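You operate a simulated robot arm through the tools that you are given. There is no shell and no other tool. Be economical: measure what you need, move in short steps, check, and stop when the job is done.

You are at the controls of a simulated two-armed robot. One attempt, no reset.

JOB
Fetch the grey rag and set it on the wash bench. Then take the index card and put it on top of the curled drawing. Then fetch the tall dial stand and stand it on the green mat. Keep to this order. Set down upright: tall dial stand.
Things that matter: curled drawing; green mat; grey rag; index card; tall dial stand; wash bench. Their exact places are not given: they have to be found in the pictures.

It is judged by the outcome, as a careful person would: the job done as asked, and still so three seconds after it is handed in. It fails if anything else is knocked over, pushed out of place, dropped, spilled or broken.

ROBOT AND FRAMES
Two 7-joint arms with two-finger parallel grippers on one trunk, on a base that drives. Base frame: it is fixed to the floor where the robot stands at the start and does not move with it; the origin is under the middle of the robot, x ahead of it, y to its left, z up; the surface under the hand at the start is at about z = 880. Units: mm, degrees, N and s.
The left shoulder is at the start at [70, 156, 1030], the right one opposite. Places, roughly: curled drawing [3250, 2000, 1000]; green mat [4900, 200, 900]; tall dial stand (5x14x22 cm) [700, -200, 900]; wash bench (30x24 cm) [4040, -2360, 880]. Payload 3.91 kg a hand.
Tool frame (each hand has its own): the origin (TCP) lies between the finger pads and is the grasp point; the fingertips stand 30 mm ahead of it; z points along the fingers, y is the line along which they close. Largest opening 110 mm; finger width 20, thickness 10; the body of the gripper, 48 by 112 mm, starts 55 mm behind the TCP.
Orientation is that of the tool frame in the base frame, as [roll, pitch, yaw] about the fixed x, y, z axes, in that order (R = Rz(yaw) Ry(pitch) Rx(roll)). With the fingers straight down and closing along the base's y, the tool's x points along the base's -x, its y along +y and its z along -z.

CONTROLS
- The arms move only by the tool step_arm. It takes "left_motion", "right_motion" or both (then of equal length, played together; a hand with none holds still); each is a list of rows, each a list of 7 numbers: the shift along the tool's x, y, z in mm, then the turn, a rotation vector about the tool's x, y, z in degrees, then the finger opening in mm, from 0 to 110. In form: [[x, y, z, ax, ay, az, fingers], ...]. A call has 1 to 12 rows; each row shifts and turns the commanded pose from where the row before left it, along the tool's axes as they then stand. Rows are played at 5 a second. More than 50 mm and 8.6 degrees between two rows, or a gripper value outside its range, and nothing of the call is played. A pose out of reach is approached as far as the arm can. The call stops where the force on the tool passes 40 N (or 10 N more than at its start, if that is more) or the arm is blocked; 0.2 s more then pass. Each finger travels about 108 mm/s and halts on what it meets, pressing with about 34 N; the grip force reading is that of the motor and also rises with nothing between the fingers. The clock runs only during rows and for 0.2 s after the last one: add rows that do not move to give the fingers time. The reply holds the time, the measured pose of the TCP, the force on the tool along the base axes, the opening and the grip force, in the units named above and with some noise, with the torque about the TCP (base axes, N m) and any sound that the robot's microphone picked up, and new pictures: "show" is both (left out), scene, wrist or none (wrist: the cameras of the hands that moved).
- Cameras (640 x 400 px; columns grow to the right, rows downward): "scene" is now at [138.8, -13.2, 1259.6]; the picture's right is [-0.13, -0.99, 0.00], its down [-0.54, 0.07, -0.84] and it looks along [0.83, -0.11, -0.54] (base axes); focal length 214 px, centre (320, 200). "left" rides on the left gripper at [72, -17, -103] in its tool frame; the picture's right is [0.23, 0.97, 0.00], its down [-0.76, 0.18, -0.62] and it looks along [-0.61, 0.14, 0.78] (tool axes); focal length 222 px, centre (320, 200). "right" rides on the right gripper at [73, 17, -103] in its tool frame; the picture's right is [-0.23, 0.97, 0.00], its down [-0.76, -0.18, -0.62] and it looks along [-0.61, -0.14, 0.78] (tool axes); focal length 222 px, centre (320, 200).
- raise_lower(by): slides the trunk up (or, below 0, down) by that many mm; the arms and the scene camera ride with it, the base frame stays. It gives what a move gives, with no picture.
- base_move(legs): drives the robot by 1 to 6 legs, each [ahead, left, turn to the left] in mm, mm and degrees, along the robot's own axes; the way and the turn of a leg run together, so that a leg with both is an arc; at most 1500 mm and 180 degrees a leg. The arms and the cameras ride along, it lands a little off, and it stops where it bumps. It gives what a move gives, and a new picture of the scene camera.
- turn_head(pan, tilt): turns the head with the scene camera to pan (to the left, within 86 degrees either way) and tilt (down, from -29 to 69), counted from straight ahead of the robot. It gives what a move gives, and a new picture of the scene camera.
- point_at(camera, pixels): there is no depth. For up to 12 entries [column, row, z] of the newest picture of that camera ("zoom" is the newest enlarged one), the place [x, y] in the base frame at which the ray of that pixel passes the height z, good to about 2 mm. It takes no simulated time.
- zoom(camera, box): a new picture of the part [left, top, right, bottom] of that camera's present view, enlarged. It takes no simulated time.
- sign_off(): hands the job in; it is judged then, once.

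Go step by step. Measure first, check grasps and placings, and put right what went wrong. The budget is 110 turns and 260 pictures, counting those below and the enlarged ones. Unless the task says otherwise, let go and move clear before handing in, and close with one line.

The tools are called after "Emit:" by a JSON object that holds its "method" and its "body". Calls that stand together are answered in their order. step_arm: Moves the arms, as the interface text tells. Its arguments: {"type":"object","properties":{"left_motion":{"type":"array","items":{"type":"array","items":{"type":"number"}}},"right_motion":{"type":"array","items":{"type":"array","items":{"type":"number"}}},"show":{"type":"string","enum":["both","scene","wrist","none"]}},"required":[]} The other tools are called the same way: raise_lower (by) slides the trunk up or down; base_move (legs) drives the base; turn_head (pan, tilt) turns the head that bears the scene camera; point_at (camera, pixels) gives the place at which the rays of pixels pass given heights; zoom (camera, box) takes an enlarged picture of a part of a camera's view; sign_off () hands the job in.

At the start:

```text
clock: 0.0
left_eef_pos: [582.6, 266.4, 1165.4]
left_tcp_rot: [-179.9, 0.1, 179.9]
left_ft_force: [0.1, 0.6, 0.4]
left_moment: [-0.01, -0.01, -0.01]
left_opening: 110.3
left_grasp_force: 0.2
right_eef_pos: [591.0, -339.9, 1130.9]
right_tcp_rot: [180.0, 0.0, 179.9]
right_ft_force: [-0.7, -0.1, 0.2]
right_moment: [-0.02, 0.0, 0.02]
right_opening: 110.2
right_grasp_force: 0.0
trunk travel left (down, up): [-475.0, 465.0]
robot x, y, heading: [1.1, 1.2, -0.1]
head pan, tilt: [-7.4, 32.8]
```

scene: 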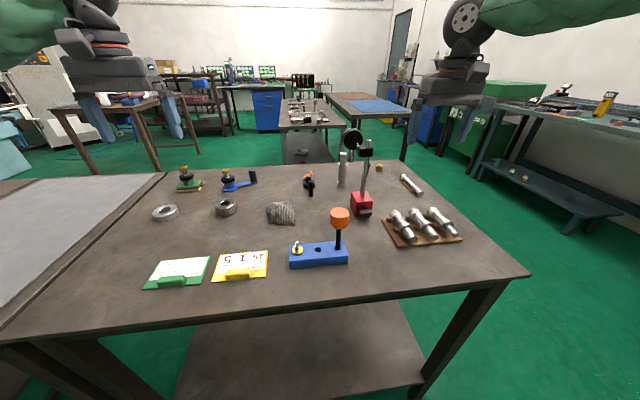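
right: 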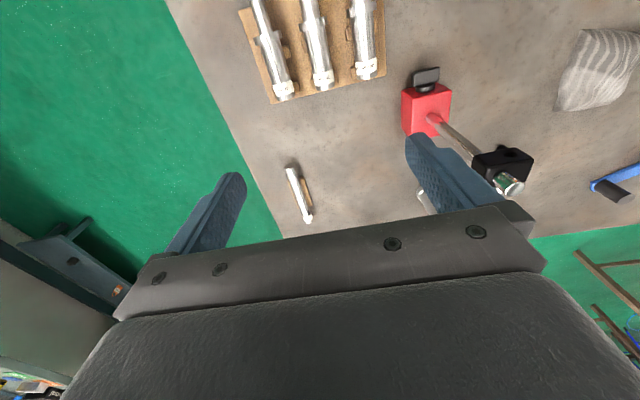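
left: 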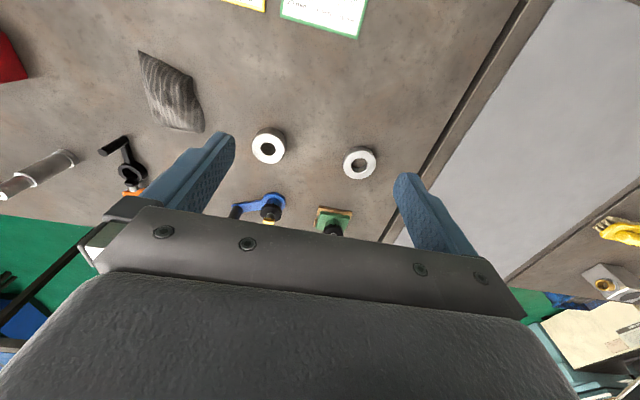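

The grey rag seems to be near scene pixel (281,213), and the red-based stand near (361,200). I'll zoom in to identify them and measure.

Emit:
{"method": "zoom", "body": {"camera": "scene", "box": [140, 120, 480, 300]}}

Emit:
{"method": "zoom", "body": {"camera": "scene", "box": [160, 50, 440, 160]}}

Emit:
{"method": "point_at", "body": {"camera": "scene", "pixels": [[281, 224, 880], [268, 205, 880], [292, 202, 880], [297, 224, 880], [268, 222, 880], [361, 215, 880], [281, 213, 890]]}}

Emit:
{"method": "point_at", "body": {"camera": "left", "pixels": [[138, 51, 880], [188, 70, 880], [204, 131, 880], [157, 120, 880], [170, 95, 900]]}}

```text
1.88 times, centred on (310, 210) of scene
```

zoom: 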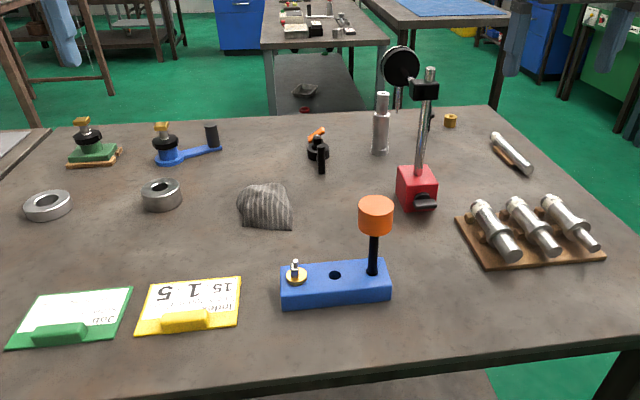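

```text
2.29 times, centred on (300, 105) of scene
```

zoom: 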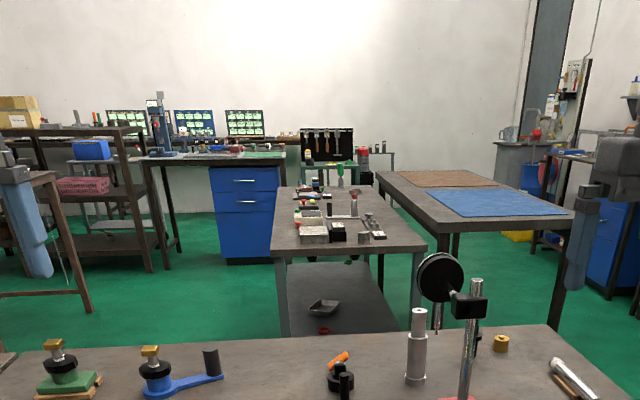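

```text
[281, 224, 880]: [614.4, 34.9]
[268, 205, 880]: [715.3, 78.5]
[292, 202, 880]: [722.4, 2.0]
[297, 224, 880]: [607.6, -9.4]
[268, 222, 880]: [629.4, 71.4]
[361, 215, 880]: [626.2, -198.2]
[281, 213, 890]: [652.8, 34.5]
```

```text
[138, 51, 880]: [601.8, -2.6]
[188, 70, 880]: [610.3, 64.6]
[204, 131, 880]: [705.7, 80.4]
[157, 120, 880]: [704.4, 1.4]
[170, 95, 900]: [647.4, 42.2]
```

The yellow-rimmed card reads "Inde…" and the green one "Job…". I'll zoom in to confirm, and check the stand up close.

Emit:
{"method": "zoom", "body": {"camera": "scene", "box": [140, 240, 280, 300]}}

Emit:
{"method": "zoom", "body": {"camera": "scene", "box": [325, 115, 405, 225]}}

Emit:
{"method": "zoom", "body": {"camera": "left", "box": [100, 30, 240, 150]}}

Emit:
{"method": "turn_head", "body": {"pan": 35, "tilt": 15}}

```text
4.57 times, centred on (210, 270) of scene
```

zoom: 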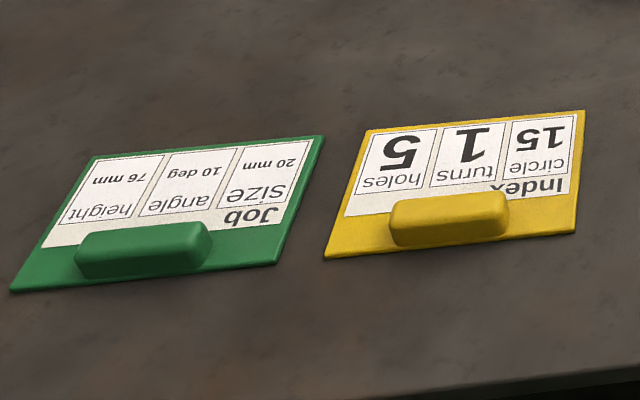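

```text
3.64 times, centred on (365, 170) of scene
```

zoom: 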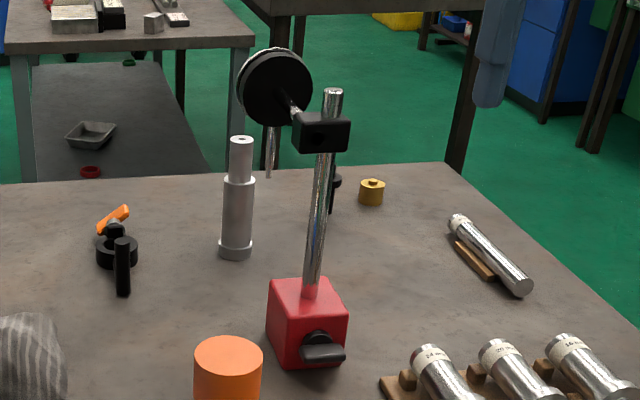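

```text
3.33 times, centred on (170, 90) of left
```

zoom: 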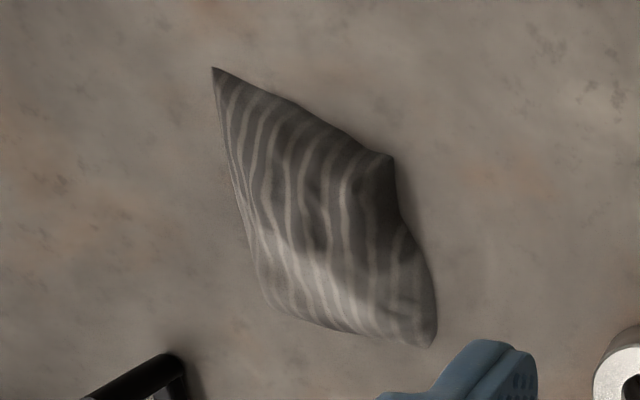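

```text
clock: 1.1
left_eef_pos: [582.6, 266.3, 1165.4]
left_tcp_rot: [180.0, 0.1, 180.0]
left_ft_force: [0.8, -1.1, 0.1]
left_moment: [0.01, 0.04, 0.01]
left_opening: 110.2
left_grasp_force: 0.0
right_eef_pos: [591.1, -339.6, 1131.4]
right_tcp_rot: [-179.9, 0.0, 179.9]
right_ft_force: [-0.3, 0.7, -0.1]
right_moment: [-0.04, -0.01, 0.01]
right_opening: 110.1
right_grasp_force: 0.1
trunk travel left (down, up): [-475.0, 465.0]
robot x, y, heading: [-2.9, 0.0, -0.2]
head pan, tilt: [35.0, 15.0]
```

scene: 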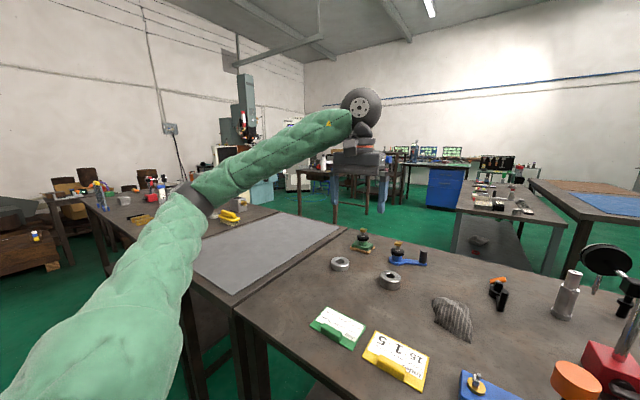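

The index card is the yellow plate with the grip bar, reading "Index", and the rag is the striped grey one. Next I'll look right, towards the wash bench.

Emit:
{"method": "turn_head", "body": {"pan": -35, "tilt": 15}}

Emit:
{"method": "zoom", "body": {"camera": "scene", "box": [200, 60, 520, 260]}}

Emit:
{"method": "turn_head", "body": {"pan": 15, "tilt": 10}}

Emit:
{"method": "zoom", "body": {"camera": "scene", "box": [240, 120, 520, 295]}}

```text
clock: 2.5
left_eef_pos: [584.0, 266.0, 1165.3]
left_tcp_rot: [179.9, 0.0, 180.0]
left_ft_force: [0.8, -0.5, 0.5]
left_moment: [0.03, 0.0, 0.0]
left_opening: 110.0
left_grasp_force: 0.1
right_eef_pos: [590.3, -340.9, 1131.0]
right_tcp_rot: [-180.0, 0.0, 179.9]
right_ft_force: [0.0, -0.8, 0.5]
right_moment: [0.02, 0.03, 0.01]
right_opening: 110.0
right_grasp_force: 0.0
trunk travel left (down, up): [-475.0, 465.0]
robot x, y, heading: [1.2, 2.5, -0.1]
head pan, tilt: [-35.0, 15.0]
```

scene: 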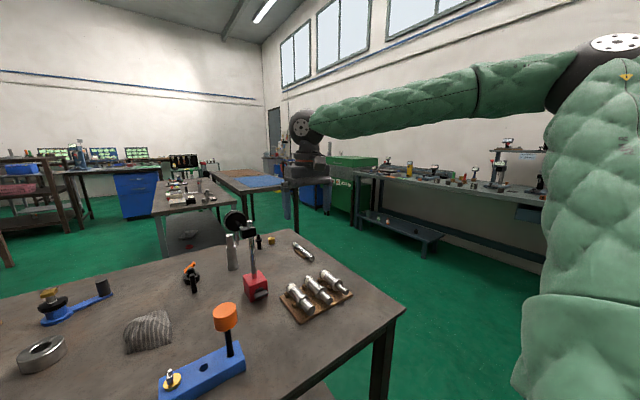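

```text
2.00 times, centred on (360, 160) of scene
```

zoom: 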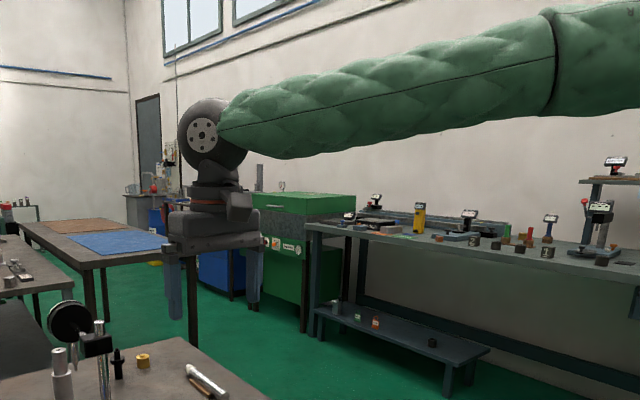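

```text
clock: 3.7
left_eef_pos: [583.0, 266.2, 1166.0]
left_tcp_rot: [-180.0, 0.1, 179.9]
left_ft_force: [-0.7, 0.5, -0.3]
left_moment: [-0.01, 0.04, 0.01]
left_opening: 110.3
left_grasp_force: 0.0
right_eef_pos: [591.0, -339.3, 1131.1]
right_tcp_rot: [-180.0, 0.0, 180.0]
right_ft_force: [-0.8, -0.2, 1.0]
right_moment: [-0.05, 0.0, -0.02]
right_opening: 110.0
right_grasp_force: 0.1
trunk travel left (down, up): [-475.0, 465.0]
robot x, y, heading: [4.5, -0.8, 0.1]
head pan, tilt: [15.0, 10.0]
```

scene: 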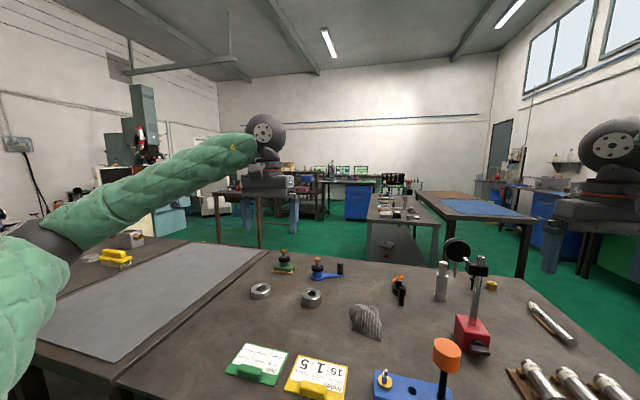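

```text
2.29 times, centred on (380, 208) of scene
```

zoom: 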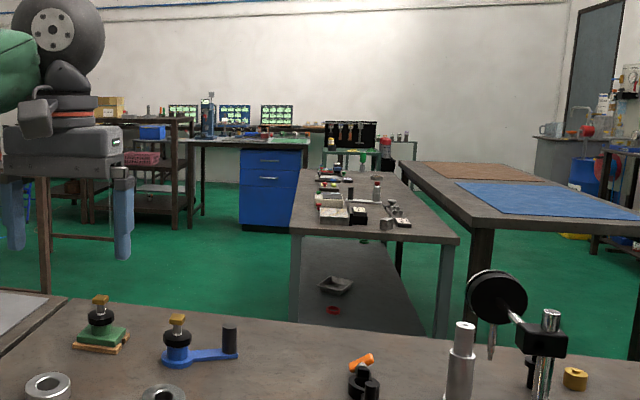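

The rag spans x≈602–708 and y≈0–80, so gripping it across y is fine. I'll move the left hand over it.

Emit:
{"method": "step_arm", "body": {"left_motion": [[-12.3, -38.2, 20, 0, 0, 0, 110], [-12.3, -38.2, 20, 0, 0, 0, 110], [-12.3, -38.2, 20, 0, 0, 0, 110], [-12.3, -38.2, 20, 0, 0, 0, 110], [-12.3, -38.2, 20, 0, 0, 0, 110], [-12.3, -38.2, 20, 0, 0, 0, 110], [0, 0, 40, 0, 0, 0, 110]], "show": "wrist"}}

Emit:
{"method": "turn_head", "body": {"pan": 0, "tilt": 45}}

```text
clock: 5.3
left_eef_pos: [660.1, 37.5, 1004.9]
left_tcp_rot: [-180.0, 0.1, -179.9]
left_ft_force: [1.2, 0.5, -0.2]
left_moment: [-0.04, 0.0, -0.02]
left_opening: 110.1
left_grasp_force: 0.0
right_eef_pos: [591.5, -337.9, 1132.5]
right_tcp_rot: [-179.8, -0.1, 179.8]
right_ft_force: [-0.3, 0.0, -0.1]
right_moment: [-0.04, -0.02, 0.01]
right_opening: 110.2
right_grasp_force: 0.1
trunk travel left (down, up): [-475.0, 465.0]
robot x, y, heading: [5.3, -2.1, -0.1]
head pan, tilt: [15.0, 10.0]
```

left: 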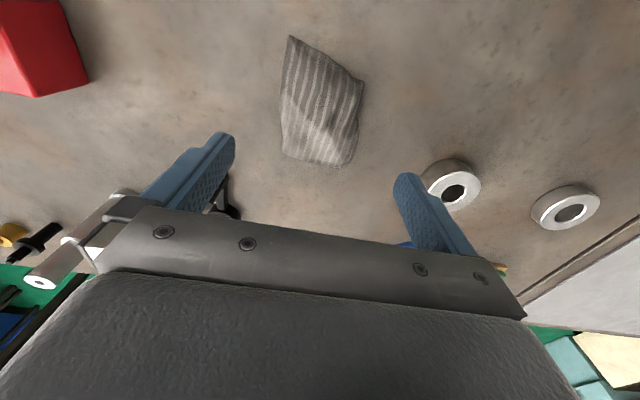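

```text
clock: 6.3
left_eef_pos: [660.1, 36.9, 1006.2]
left_tcp_rot: [179.9, 0.0, -179.9]
left_ft_force: [0.4, 0.0, 0.0]
left_moment: [0.0, -0.03, -0.02]
left_opening: 110.1
left_grasp_force: 0.1
right_eef_pos: [591.8, -340.5, 1131.5]
right_tcp_rot: [-180.0, 0.0, 179.9]
right_ft_force: [0.3, 0.9, 0.4]
right_moment: [0.01, 0.01, 0.0]
right_opening: 110.1
right_grasp_force: 0.1
trunk travel left (down, up): [-475.0, 465.0]
robot x, y, heading: [-0.8, -0.6, -0.0]
head pan, tilt: [0.0, 45.0]
```

scene: 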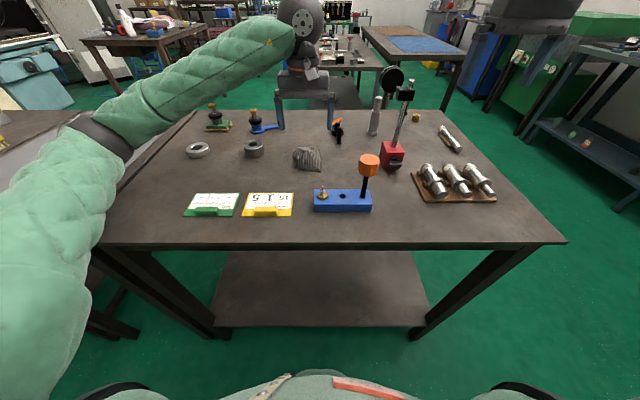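

Emit:
{"method": "point_at", "body": {"camera": "left", "pixels": [[290, 36, 880], [364, 81, 880], [348, 166, 880], [282, 154, 880], [236, 215, 880], [447, 215, 880], [215, 190, 900], [320, 120, 900]]}}

Emit:
{"method": "point_at", "body": {"camera": "scene", "pixels": [[302, 172, 880], [292, 148, 880], [321, 147, 880], [321, 168, 880], [337, 140, 880], [254, 158, 880], [104, 245, 880], [567, 243, 880], [446, 109, 880], [190, 112, 880]]}}

```text
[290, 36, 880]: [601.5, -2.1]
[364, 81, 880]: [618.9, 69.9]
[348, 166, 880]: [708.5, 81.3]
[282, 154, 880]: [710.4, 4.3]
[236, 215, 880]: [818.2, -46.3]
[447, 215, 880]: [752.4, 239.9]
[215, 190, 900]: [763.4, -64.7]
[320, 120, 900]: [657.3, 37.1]
```

```text
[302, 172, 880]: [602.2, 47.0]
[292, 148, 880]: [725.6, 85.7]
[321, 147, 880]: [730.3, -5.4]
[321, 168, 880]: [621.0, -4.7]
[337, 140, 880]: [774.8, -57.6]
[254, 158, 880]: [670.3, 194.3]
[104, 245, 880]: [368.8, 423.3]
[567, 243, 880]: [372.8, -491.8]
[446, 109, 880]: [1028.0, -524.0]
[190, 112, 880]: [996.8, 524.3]
```

The rag is centred between the fingers and the way down is clear. I'll lower to z≈912 and close.

Emit:
{"method": "step_arm", "body": {"left_motion": [[0, 2, 40, 0, 0, 0, 110], [0, 0, 35, 0, 0, 0, 110], [0, 0, 18, 0, 0, 0, 110], [0, 0, 0, 0, 0, 0, 60], [0, 0, 0, 0, 0, 0, 20], [0, 0, 0, 0, 0, 0, 0], [0, 0, 0, 0, 0, 0, 0], [0, 0, 0, 0, 0, 0, 0]], "show": "wrist"}}

```text
clock: 8.1
left_eef_pos: [656.9, 36.7, 915.0]
left_tcp_rot: [179.9, 0.1, -180.0]
left_ft_force: [1.9, 0.3, 9.4]
left_moment: [-0.04, -0.14, -0.05]
left_opening: 56.8
left_grasp_force: 34.3
right_eef_pos: [590.8, -341.9, 1132.0]
right_tcp_rot: [179.9, 0.1, 180.0]
right_ft_force: [-0.2, -0.4, 0.5]
right_moment: [0.01, -0.01, -0.02]
right_opening: 110.0
right_grasp_force: 0.1
trunk travel left (down, up): [-475.0, 465.0]
robot x, y, heading: [-3.3, 2.3, -0.0]
head pan, tilt: [0.0, 45.0]
```

left: 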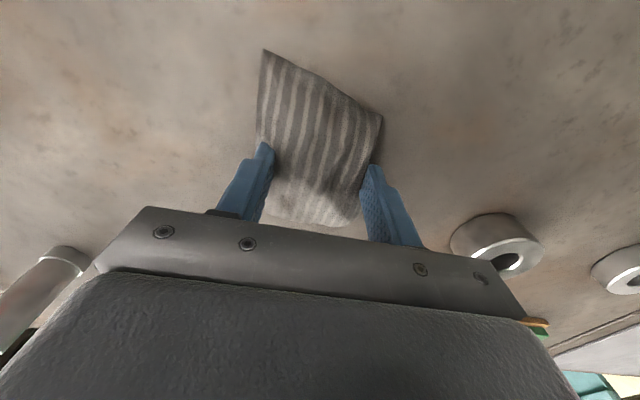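

The fingers closed on the rag (57 mm, 34 N). I'll lift it.

Emit:
{"method": "step_arm", "body": {"left_motion": [[0, 0, -20, 0, 0, 0, 0], [0, 0, -40, 0, 0, 0, 0], [0, 0, -45, 0, 0, 0, 0], [0, 0, -45, 0, 0, 0, 0], [0, 0, -45, 0, 0, 0, 0], [0, 0, -45, 0, 0, 0, 0]], "show": "both"}}

```text
clock: 9.5
left_eef_pos: [656.1, 40.2, 1152.5]
left_tcp_rot: [180.0, 0.0, -180.0]
left_ft_force: [-1.1, -0.7, -0.9]
left_moment: [0.02, -0.02, 0.03]
left_opening: 56.5
left_grasp_force: 33.3
right_eef_pos: [590.4, -340.6, 1131.8]
right_tcp_rot: [180.0, 0.1, 180.0]
right_ft_force: [-1.0, 0.2, 0.2]
right_moment: [-0.02, 0.0, 0.01]
right_opening: 109.8
right_grasp_force: 0.1
trunk travel left (down, up): [-475.0, 465.0]
robot x, y, heading: [-1.6, -1.2, 0.1]
head pan, tilt: [0.0, 45.0]
```

scene: 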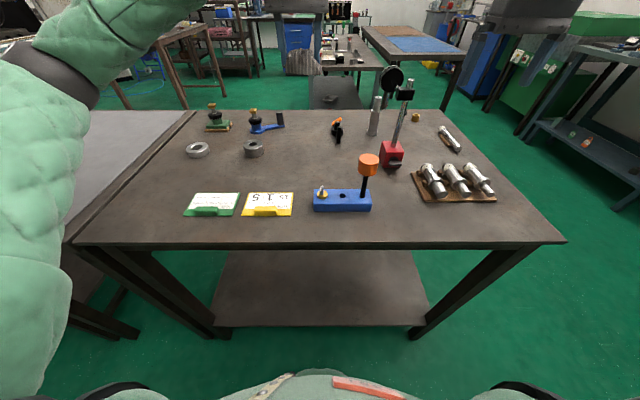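
left: 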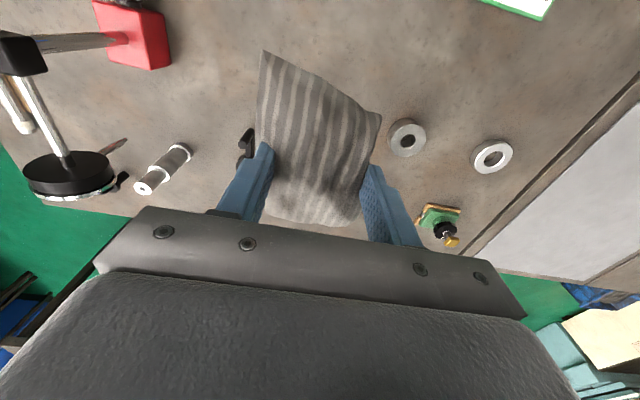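

The rag is held. I'll raise the trunk for clearance and survey the right-hand route.

Emit:
{"method": "raise_lower", "body": {"by": 250}}

Emit:
{"method": "turn_head", "body": {"pan": -80, "tilt": 30}}

Emit:
{"method": "turn_head", "body": {"pan": -38, "tilt": 25}}

```text
clock: 12.1
left_eef_pos: [657.5, 40.7, 1402.9]
left_tcp_rot: [-180.0, 0.0, -180.0]
left_ft_force: [0.7, -0.2, -0.6]
left_moment: [-0.03, -0.01, 0.03]
left_opening: 56.4
left_grasp_force: 34.1
right_eef_pos: [591.9, -340.1, 1381.5]
right_tcp_rot: [180.0, 0.0, 179.9]
right_ft_force: [-1.1, -0.5, 0.6]
right_moment: [0.01, 0.01, 0.0]
right_opening: 109.9
right_grasp_force: 0.0
trunk travel left (down, up): [-725.0, 215.0]
robot x, y, heading: [-1.2, 0.1, -0.2]
head pan, tilt: [0.0, 45.0]
```

```text
clock: 13.6
left_eef_pos: [656.3, 40.2, 1402.0]
left_tcp_rot: [-180.0, 0.0, -180.0]
left_ft_force: [-0.6, 0.0, -0.1]
left_moment: [-0.01, -0.02, -0.04]
left_opening: 56.5
left_grasp_force: 34.0
right_eef_pos: [590.3, -340.1, 1381.7]
right_tcp_rot: [-180.0, -0.1, 179.9]
right_ft_force: [0.0, -0.3, 0.2]
right_moment: [-0.02, 0.02, -0.02]
right_opening: 110.0
right_grasp_force: 0.1
trunk travel left (down, up): [-725.0, 215.0]
robot x, y, heading: [2.7, -0.6, 0.0]
head pan, tilt: [-80.0, 30.0]
```

scene: 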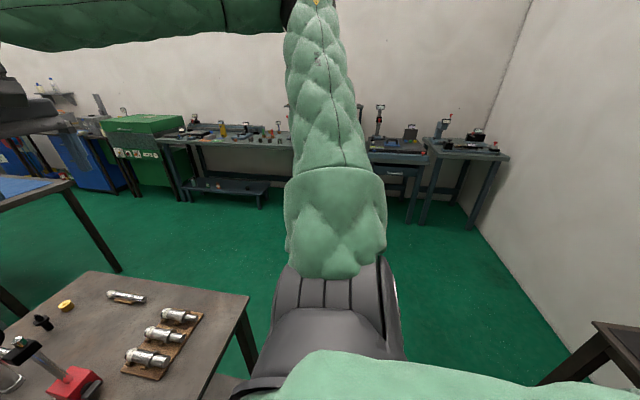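

```text
clock: 14.7
left_eef_pos: [657.3, 41.3, 1401.5]
left_tcp_rot: [-180.0, -0.1, 179.9]
left_ft_force: [-0.1, 0.7, 1.2]
left_moment: [0.0, -0.01, 0.02]
left_opening: 56.3
left_grasp_force: 33.7
right_eef_pos: [591.1, -340.3, 1380.0]
right_tcp_rot: [180.0, 0.0, 179.9]
right_ft_force: [0.5, 0.4, -0.9]
right_moment: [-0.01, -0.02, 0.0]
right_opening: 109.9
right_grasp_force: 0.0
trunk travel left (down, up): [-725.0, 215.0]
robot x, y, heading: [0.1, 1.4, 0.0]
head pan, tilt: [-38.0, 25.0]
```

scene: 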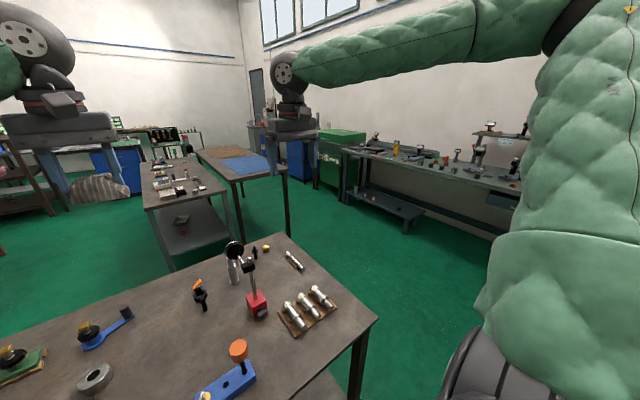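

I'll measure the aisle on the floor and the nearby furniture.

Emit:
{"method": "point_at", "body": {"camera": "scene", "pixels": [[289, 237, 0], [273, 177, 850], [345, 203, 0], [406, 233, 0], [342, 152, 880], [320, 185, 0], [320, 137, 1000], [355, 395, 0], [300, 183, 0], [519, 190, 880]]}}

Emit:
{"method": "zoom", "body": {"camera": "scene", "box": [180, 100, 420, 250]}}

```text
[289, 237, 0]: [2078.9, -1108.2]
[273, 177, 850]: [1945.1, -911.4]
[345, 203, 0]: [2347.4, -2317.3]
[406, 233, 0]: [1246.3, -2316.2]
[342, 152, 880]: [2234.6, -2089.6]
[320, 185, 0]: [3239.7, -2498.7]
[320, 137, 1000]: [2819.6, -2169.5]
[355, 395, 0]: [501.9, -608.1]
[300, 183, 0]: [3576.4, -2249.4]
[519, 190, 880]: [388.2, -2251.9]
```

```text
2.67 times, centred on (300, 175) of scene
```

zoom: 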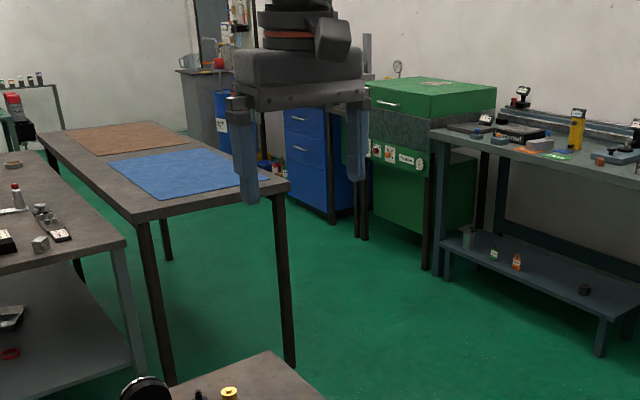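

The aisle runs between y≈-1100 and y≈-2050. I'll slide right 1500 and then drive ahead along it.

Emit:
{"method": "base_move", "body": {"legs": [[0, -1500, 0], [1500, -50, 0], [800, 0, 0]]}}

Emit:
{"method": "turn_head", "body": {"pan": -35, "tilt": 25}}

```text
refused: leg 2 is longer than a leg can be; nothing moved
```

```text
clock: 15.3
left_eef_pos: [658.1, 39.7, 1401.4]
left_tcp_rot: [-180.0, 0.0, -179.9]
left_ft_force: [0.6, 0.7, -0.5]
left_moment: [0.01, -0.02, -0.03]
left_opening: 56.3
left_grasp_force: 34.1
right_eef_pos: [591.4, -340.1, 1381.9]
right_tcp_rot: [180.0, 0.0, 180.0]
right_ft_force: [0.2, 0.5, -0.1]
right_moment: [-0.01, -0.01, 0.02]
right_opening: 109.8
right_grasp_force: 0.1
trunk travel left (down, up): [-725.0, 215.0]
robot x, y, heading: [-0.3, 2.6, 0.1]
head pan, tilt: [-35.0, 25.0]
```

scene: 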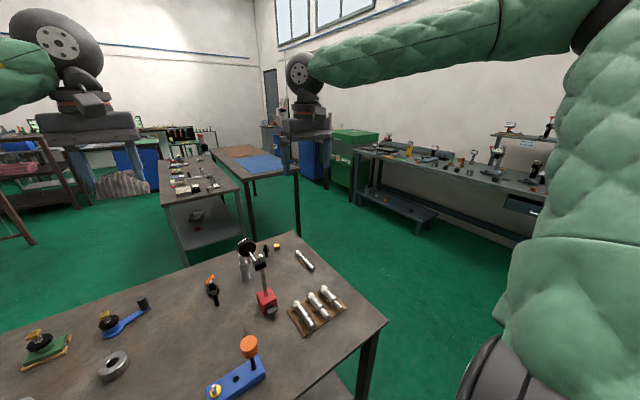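

The second leg was slightly too long for one leg, so I'll shorten it and drive again.

Emit:
{"method": "base_move", "body": {"legs": [[0, -1500, 0], [0, -50, 0], [1400, 0, 0], [1100, 0, 0]]}}

Emit:
{"method": "turn_head", "body": {"pan": -15, "tilt": 30}}

```text
clock: 35.1
left_eef_pos: [3174.8, -1519.4, 1402.9]
left_tcp_rot: [-180.0, -0.1, 179.8]
left_ft_force: [0.7, -0.2, 0.3]
left_moment: [0.01, -0.02, -0.02]
left_opening: 56.5
left_grasp_force: 34.4
right_eef_pos: [3108.2, -1898.7, 1381.1]
right_tcp_rot: [-180.0, 0.0, 179.8]
right_ft_force: [-0.5, 0.0, -0.5]
right_moment: [0.0, 0.02, 0.0]
right_opening: 109.9
right_grasp_force: 0.1
trunk travel left (down, up): [-725.0, 215.0]
robot x, y, heading: [2519.0, -1556.1, -0.5]
head pan, tilt: [-35.0, 25.0]
```

scene: 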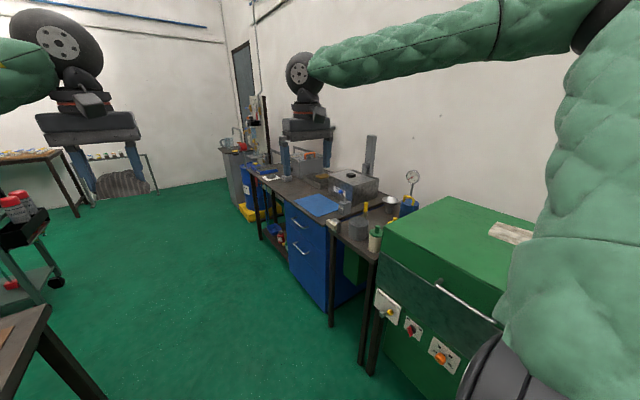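

```text
clock: 36.0
left_eef_pos: [3174.6, -1519.2, 1401.6]
left_tcp_rot: [179.9, 0.0, 179.8]
left_ft_force: [-0.6, 0.6, 0.1]
left_moment: [0.01, -0.02, -0.04]
left_opening: 56.5
left_grasp_force: 34.0
right_eef_pos: [3108.0, -1900.3, 1381.4]
right_tcp_rot: [-179.9, 0.0, 179.8]
right_ft_force: [0.1, 0.1, -0.6]
right_moment: [0.01, -0.01, 0.01]
right_opening: 110.1
right_grasp_force: 0.0
trunk travel left (down, up): [-725.0, 215.0]
robot x, y, heading: [2517.4, -1555.8, -0.4]
head pan, tilt: [-15.0, 30.0]
```

scene: 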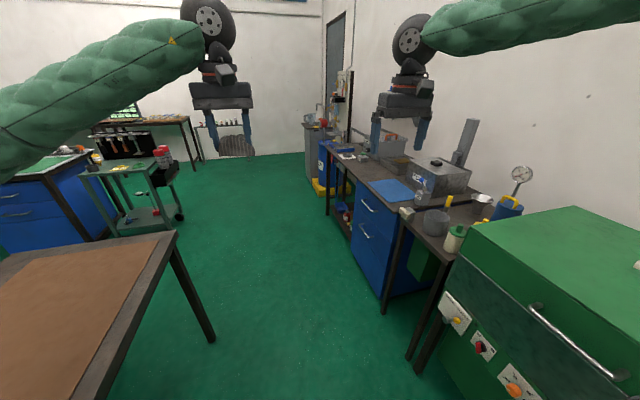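

Emit:
{"method": "point_at", "body": {"camera": "scene", "pixels": [[367, 183, 880], [395, 178, 880], [415, 199, 880], [383, 202, 880], [348, 153, 880], [386, 310, 0], [412, 370, 0], [328, 225, 0]]}}

Emit:
{"method": "zoom", "body": {"camera": "scene", "box": [290, 100, 530, 250]}}

```text
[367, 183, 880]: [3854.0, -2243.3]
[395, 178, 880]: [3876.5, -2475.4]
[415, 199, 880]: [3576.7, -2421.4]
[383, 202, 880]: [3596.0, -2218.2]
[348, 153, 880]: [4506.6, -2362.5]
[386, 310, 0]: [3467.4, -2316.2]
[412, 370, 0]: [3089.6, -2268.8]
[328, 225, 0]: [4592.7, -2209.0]
```

```text
2.67 times, centred on (410, 175) of scene
```

zoom: 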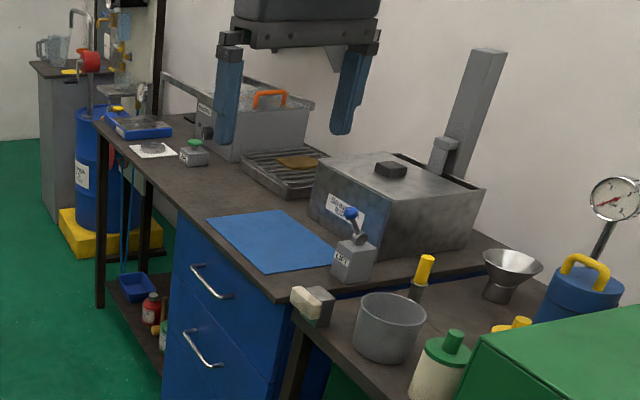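

There is a bench with a blue patch and bare space around (4040,-2360). I'll drive abreast of it, turn to face it and look closer.

Emit:
{"method": "base_move", "body": {"legs": [[1440, 0, 0], [0, 0, -89.5]]}}

Emit:
{"method": "turn_head", "body": {"pan": 0, "tilt": 45}}

Emit:
{"method": "zoom", "body": {"camera": "scene", "box": [120, 80, 520, 330]}}

```text
clock: 47.0
left_eef_pos: [4049.2, -2201.5, 1401.5]
left_tcp_rot: [180.0, 0.0, 92.5]
left_ft_force: [0.9, 0.4, -0.1]
left_moment: [-0.01, 0.02, 0.02]
left_opening: 56.4
left_grasp_force: 33.5
right_eef_pos: [3664.3, -2151.7, 1380.6]
right_tcp_rot: [179.9, 0.0, 92.4]
right_ft_force: [0.3, 1.1, -0.4]
right_moment: [0.02, 0.01, -0.05]
right_opening: 110.1
right_grasp_force: 0.0
trunk travel left (down, up): [-725.0, 215.0]
robot x, y, heading: [3984.0, -1544.3, -87.5]
head pan, tilt: [-15.0, 30.0]
```

scene: 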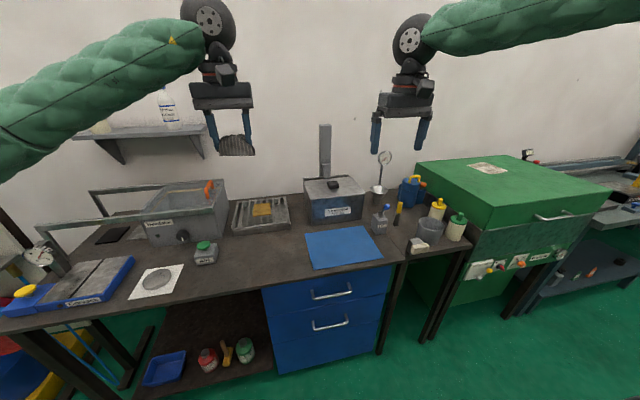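

```text
clock: 47.8
left_eef_pos: [4048.2, -2202.0, 1401.8]
left_tcp_rot: [179.9, -0.1, 92.6]
left_ft_force: [1.0, 0.3, -0.2]
left_moment: [0.0, -0.01, -0.03]
left_opening: 56.3
left_grasp_force: 34.3
right_eef_pos: [3665.3, -2153.2, 1381.1]
right_tcp_rot: [-180.0, -0.1, 92.5]
right_ft_force: [1.2, 1.0, 0.1]
right_moment: [0.03, 0.01, 0.01]
right_opening: 110.1
right_grasp_force: 0.0
trunk travel left (down, up): [-725.0, 215.0]
robot x, y, heading: [3978.2, -1545.2, -87.7]
head pan, tilt: [0.0, 45.0]
```

scene: 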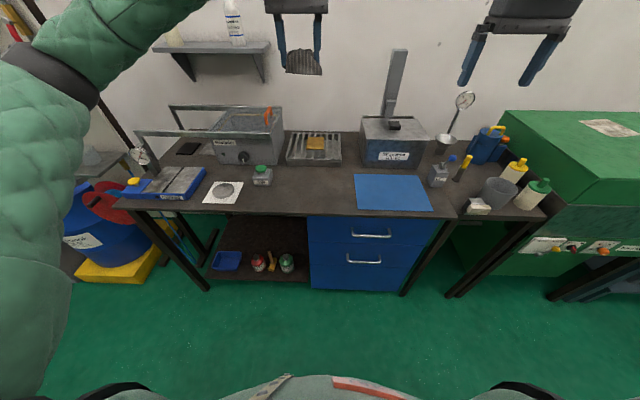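

```text
1.60 times, centred on (320, 205) of scene
```

zoom: 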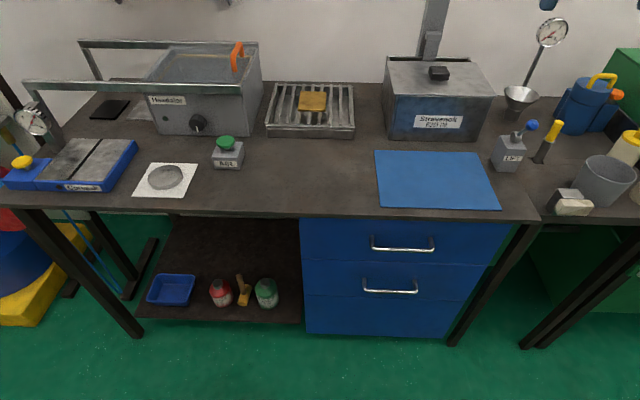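

Emit:
{"method": "point_at", "body": {"camera": "scene", "pixels": [[363, 210, 880], [434, 210, 880], [420, 175, 880], [354, 175, 880], [273, 185, 880], [341, 165, 880], [300, 213, 880], [290, 165, 880], [310, 187, 880], [320, 215, 880]]}}

Emit:
{"method": "zoom", "body": {"camera": "scene", "box": [200, 90, 360, 210]}}

Emit:
{"method": "zoom", "body": {"camera": "scene", "box": [340, 110, 500, 220]}}

Emit:
{"method": "turn_head", "body": {"pan": 60, "tilt": 30}}

```text
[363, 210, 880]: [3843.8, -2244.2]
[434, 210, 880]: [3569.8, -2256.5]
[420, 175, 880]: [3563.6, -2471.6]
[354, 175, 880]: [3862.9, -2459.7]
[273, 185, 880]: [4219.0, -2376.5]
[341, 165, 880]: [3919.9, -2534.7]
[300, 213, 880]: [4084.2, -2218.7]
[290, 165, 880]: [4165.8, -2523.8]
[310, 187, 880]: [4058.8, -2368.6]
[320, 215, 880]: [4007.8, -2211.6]
```

```text
3.33 times, centred on (280, 150) of scene
```

zoom: 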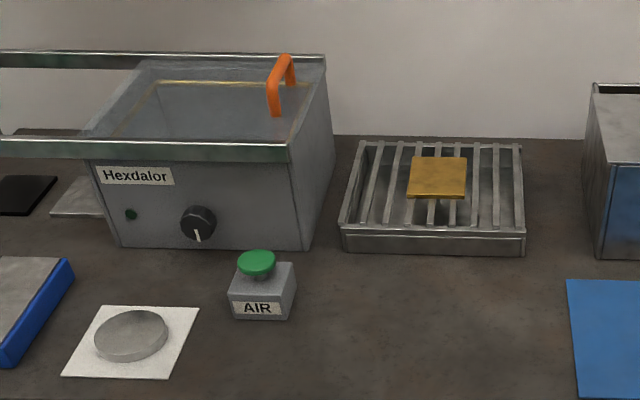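

```text
3.64 times, centred on (420, 165) of scene
```

zoom: 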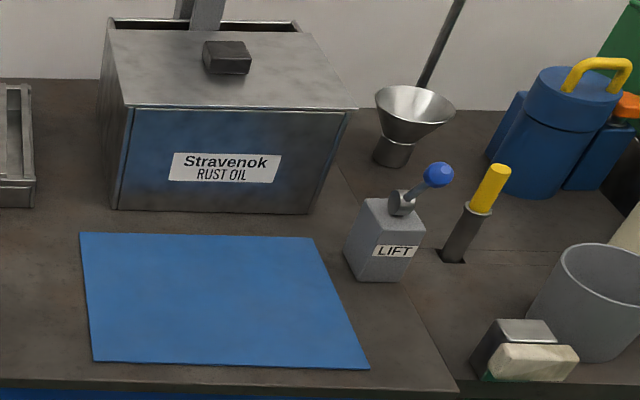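

```text
clock: 49.1
left_eef_pos: [4047.7, -2201.5, 1401.6]
left_tcp_rot: [-180.0, 0.0, 92.6]
left_ft_force: [0.6, 0.0, -0.1]
left_moment: [-0.03, 0.0, 0.03]
left_opening: 56.3
left_grasp_force: 34.0
right_eef_pos: [3665.3, -2152.9, 1380.4]
right_tcp_rot: [-180.0, 0.0, 92.5]
right_ft_force: [0.8, 0.5, 0.0]
right_moment: [-0.02, 0.03, -0.02]
right_opening: 110.1
right_grasp_force: 0.0
trunk travel left (down, up): [-725.0, 215.0]
robot x, y, heading: [3976.4, -1546.0, -87.5]
head pan, tilt: [60.0, 30.0]
```

scene: 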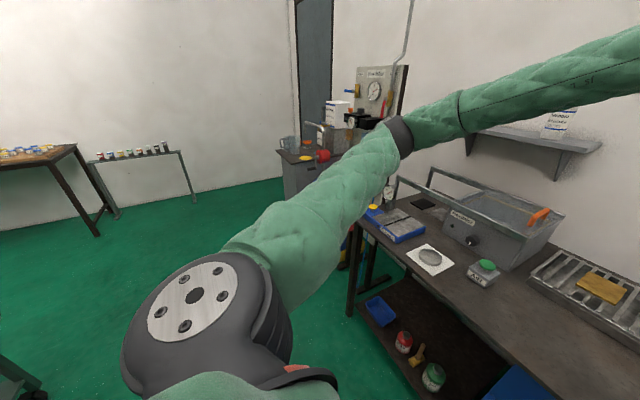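

The bare bench patch between the AIR box (x≈4219) and the blue mat (x≈3862), with the tray at y≈-2520, matches the given spot. I'll lower the trunk and reach the rag out over about (4030,-2360).

Emit:
{"method": "raise_lower", "body": {"by": -250}}

Emit:
{"method": "turn_head", "body": {"pan": 0, "tilt": 45}}

Emit:
{"method": "step_arm", "body": {"left_motion": [[-40, -6, 0, 0, 0, 0, 0], [-40, -6, 0, 0, 0, 0, 0], [-40, -6, 0, 0, 0, 0, 0], [-38, -6, 20, 0, 0, 0, 0], [0, 0, 40, 0, 0, 0, 0], [0, 0, 40, 0, 0, 0, 0], [0, 0, 0, 0, 0, 0, 0]], "show": "both"}}

```text
clock: 51.6
left_eef_pos: [4049.4, -2201.4, 1152.6]
left_tcp_rot: [-179.9, 0.0, 92.7]
left_ft_force: [-0.2, 0.7, -0.3]
left_moment: [-0.03, 0.0, 0.0]
left_opening: 56.4
left_grasp_force: 33.8
right_eef_pos: [3665.7, -2152.6, 1131.3]
right_tcp_rot: [180.0, 0.0, 92.5]
right_ft_force: [0.4, 0.3, -0.6]
right_moment: [-0.01, -0.01, -0.03]
right_opening: 109.9
right_grasp_force: 0.1
trunk travel left (down, up): [-475.0, 465.0]
robot x, y, heading: [3980.7, -1546.7, -87.4]
head pan, tilt: [60.0, 30.0]
```

```text
clock: 53.0
left_eef_pos: [4047.5, -2201.2, 1151.8]
left_tcp_rot: [-180.0, 0.1, 92.5]
left_ft_force: [0.1, 0.1, -0.7]
left_moment: [-0.01, -0.02, -0.03]
left_opening: 56.5
left_grasp_force: 33.7
right_eef_pos: [3665.2, -2153.4, 1130.2]
right_tcp_rot: [-179.9, 0.0, 92.5]
right_ft_force: [-0.4, 0.1, 0.0]
right_moment: [0.04, 0.0, 0.02]
right_opening: 110.1
right_grasp_force: 0.0
trunk travel left (down, up): [-475.0, 465.0]
robot x, y, heading: [3980.7, -1546.0, -87.3]
head pan, tilt: [0.0, 45.0]
```

scene: 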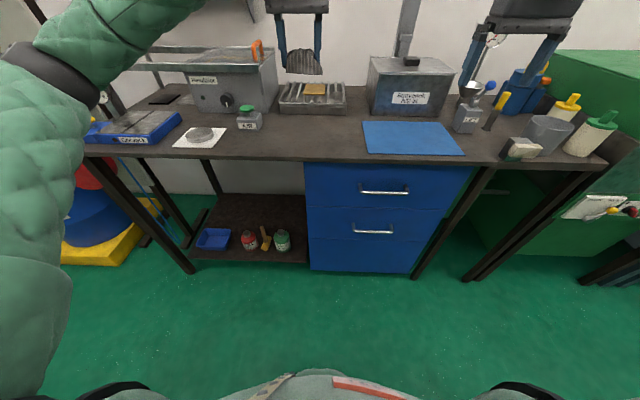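

```text
clock: 54.5
left_eef_pos: [4031.3, -2360.5, 1050.4]
left_tcp_rot: [-180.0, 0.1, 92.6]
left_ft_force: [0.1, -0.7, -0.4]
left_moment: [-0.02, 0.01, -0.01]
left_opening: 56.3
left_grasp_force: 34.3
right_eef_pos: [3665.6, -2151.9, 1131.4]
right_tcp_rot: [-179.9, 0.0, 92.4]
right_ft_force: [-0.2, 1.0, 0.2]
right_moment: [0.0, -0.03, 0.03]
right_opening: 110.2
right_grasp_force: 0.0
trunk travel left (down, up): [-475.0, 465.0]
robot x, y, heading: [3978.2, -1546.1, -87.6]
head pan, tilt: [0.0, 45.0]
```

scene: 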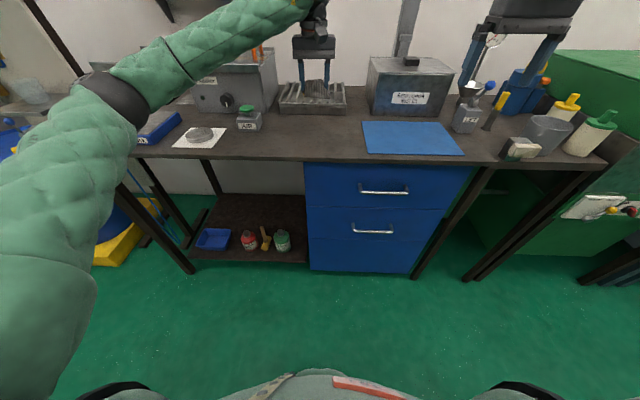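
left: 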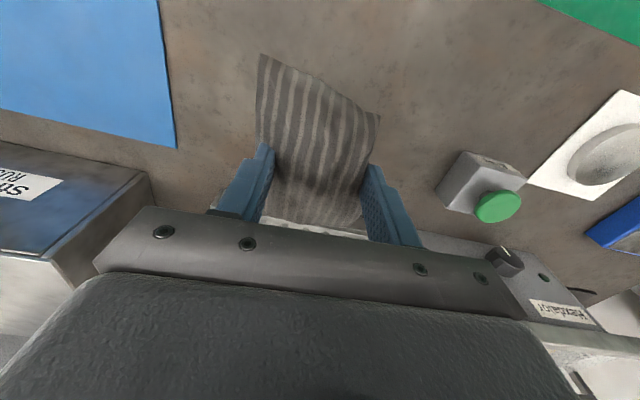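

The rag is above the bare patch. I'll lower it to the grasp height of about 916.

Emit:
{"method": "step_arm", "body": {"left_motion": [[12, 0, 45, 0, 0, 0, 0], [0, 0, 45, 0, 0, 0, 0], [0, 0, 30, 0, 0, 0, 0], [0, 0, 10, 0, 0, 0, 0], [0, 0, 4, 0, 0, 0, 0], [0, 0, 0, 0, 0, 0, 0]], "show": "wrist"}}

```text
clock: 56.0
left_eef_pos: [4030.9, -2349.7, 917.5]
left_tcp_rot: [-180.0, 0.1, 92.5]
left_ft_force: [-0.7, -0.5, -0.3]
left_moment: [0.0, -0.01, 0.02]
left_opening: 56.2
left_grasp_force: 34.4
right_eef_pos: [3665.5, -2153.1, 1131.0]
right_tcp_rot: [180.0, 0.0, 92.5]
right_ft_force: [0.0, -0.2, 0.4]
right_moment: [0.05, 0.01, 0.0]
right_opening: 110.3
right_grasp_force: 0.1
trunk travel left (down, up): [-475.0, 465.0]
robot x, y, heading: [3978.2, -1547.1, -87.6]
head pan, tilt: [0.0, 45.0]
```

left: 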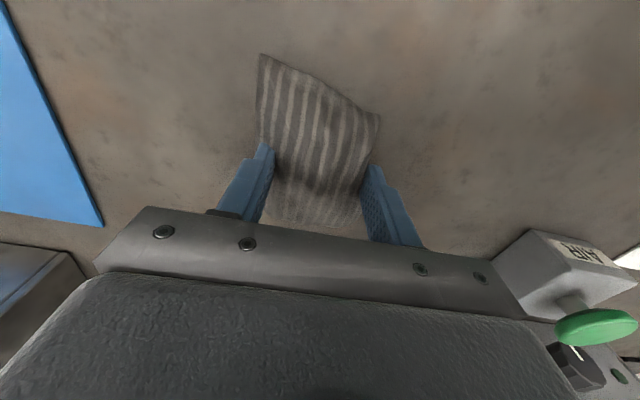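

No contact has shown yet, so I'll ease down a few more mm, then open and rise.

Emit:
{"method": "step_arm", "body": {"left_motion": [[0, 0, 2, 0, 0, 0, 0], [0, 0, 2, 0, 0, 0, 0], [0, 0, 0, 0, 0, 0, 0]], "show": "none"}}

```text
clock: 56.8
left_eef_pos: [4029.7, -2348.6, 916.0]
left_tcp_rot: [-180.0, 0.0, 92.5]
left_ft_force: [0.0, -3.0, 6.6]
left_moment: [-0.26, -0.03, -0.01]
left_opening: 56.4
left_grasp_force: 33.6
right_eef_pos: [3665.4, -2151.7, 1131.6]
right_tcp_rot: [-180.0, 0.1, 92.5]
right_ft_force: [0.2, 0.7, -0.1]
right_moment: [0.0, 0.0, -0.03]
right_opening: 109.9
right_grasp_force: 0.1
trunk travel left (down, up): [-475.0, 465.0]
robot x, y, heading: [3981.0, -1546.0, -87.5]
head pan, tilt: [0.0, 45.0]
```

It is touching now (6.6 N upward). I'll release slowly and rise.

Emit:
{"method": "step_arm", "body": {"left_motion": [[0, 0, 0, 0, 0, 0, 65], [0, 0, 0, 0, 0, 0, 85], [0, 0, 0, 0, 0, 0, 105], [0, 0, 0, 0, 0, 0, 110], [0, 0, -20, 0, 0, 0, 110], [0, 0, -40, 0, 0, 0, 110], [0, 0, -45, 0, 0, 0, 110], [0, 0, -45, 0, 0, 0, 110], [30, 0, -45, 0, 0, 0, 110], [40, 0, -40, 0, 0, 0, 110], [45, 0, 0, 0, 0, 0, 110], [45, 0, 0, 0, 0, 0, 110]], "show": "both"}}

Emit:
{"method": "zoom", "body": {"camera": "scene", "box": [200, 70, 440, 220]}}

```text
refused: row 9 steps farther than a row can; nothing moved
```

```text
2.67 times, centred on (320, 145) of scene
```

zoom: 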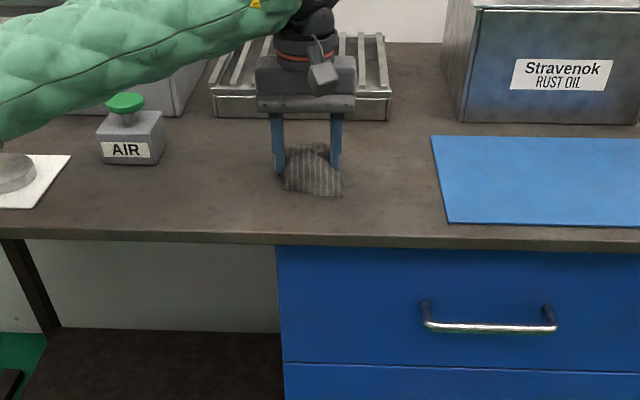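

Emit:
{"method": "step_arm", "body": {"left_motion": [[0, 0, 0, 0, 0, 0, 65], [0, 0, 0, 0, 0, 0, 85], [0, 0, 0, 0, 0, 0, 105], [0, 0, 0, 0, 0, 0, 110], [0, 0, -20, 0, 0, 0, 110], [0, 0, -40, 0, 0, 0, 110], [0, 0, -45, 0, 0, 0, 110], [0, 0, -45, 0, 0, 0, 110], [0, 0, -45, 0, 0, 0, 110], [40, 0, -20, 0, 0, 0, 110], [45, 0, 0, 0, 0, 0, 110], [45, 0, 0, 0, 0, 0, 110]], "show": "both"}}

Emit:
{"method": "zoom", "body": {"camera": "scene", "box": [200, 70, 440, 220]}}

```text
clock: 59.4
left_eef_pos: [4025.2, -2217.5, 1129.8]
left_tcp_rot: [-179.9, 0.0, 92.4]
left_ft_force: [0.0, 0.3, -0.6]
left_moment: [-0.06, -0.02, -0.04]
left_opening: 110.1
left_grasp_force: 0.0
right_eef_pos: [3665.7, -2151.5, 1131.7]
right_tcp_rot: [-180.0, 0.1, 92.5]
right_ft_force: [-0.5, -0.7, -0.1]
right_moment: [-0.03, -0.01, 0.01]
right_opening: 110.2
right_grasp_force: 0.1
trunk travel left (down, up): [-475.0, 465.0]
robot x, y, heading: [3981.2, -1547.4, -87.5]
head pan, tilt: [0.0, 45.0]
```

scene: 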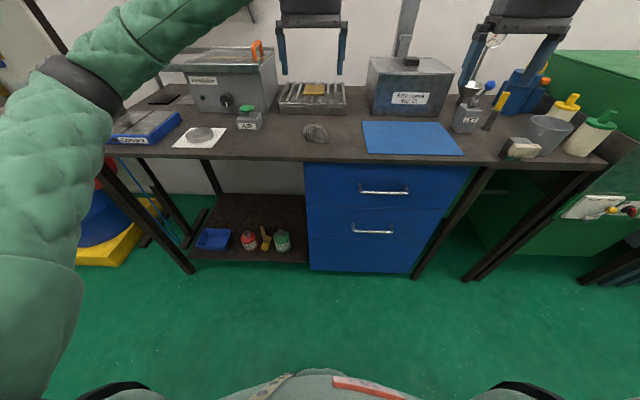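
left: 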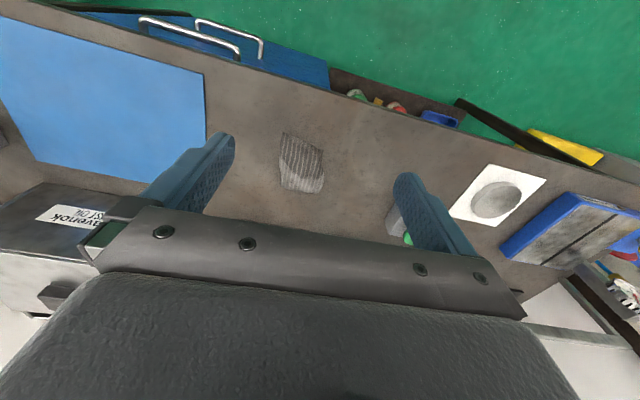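

```text
2.67 times, centred on (320, 145) of scene
```

zoom: 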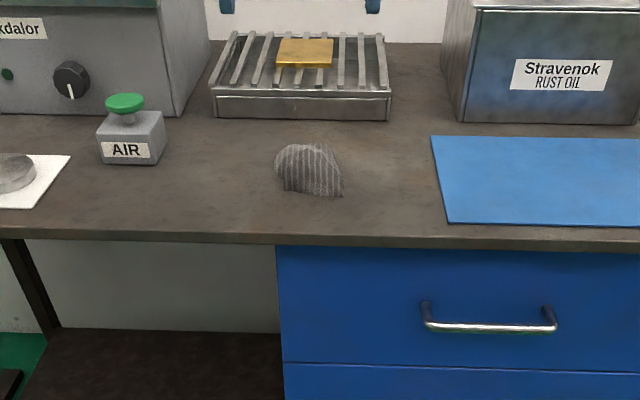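

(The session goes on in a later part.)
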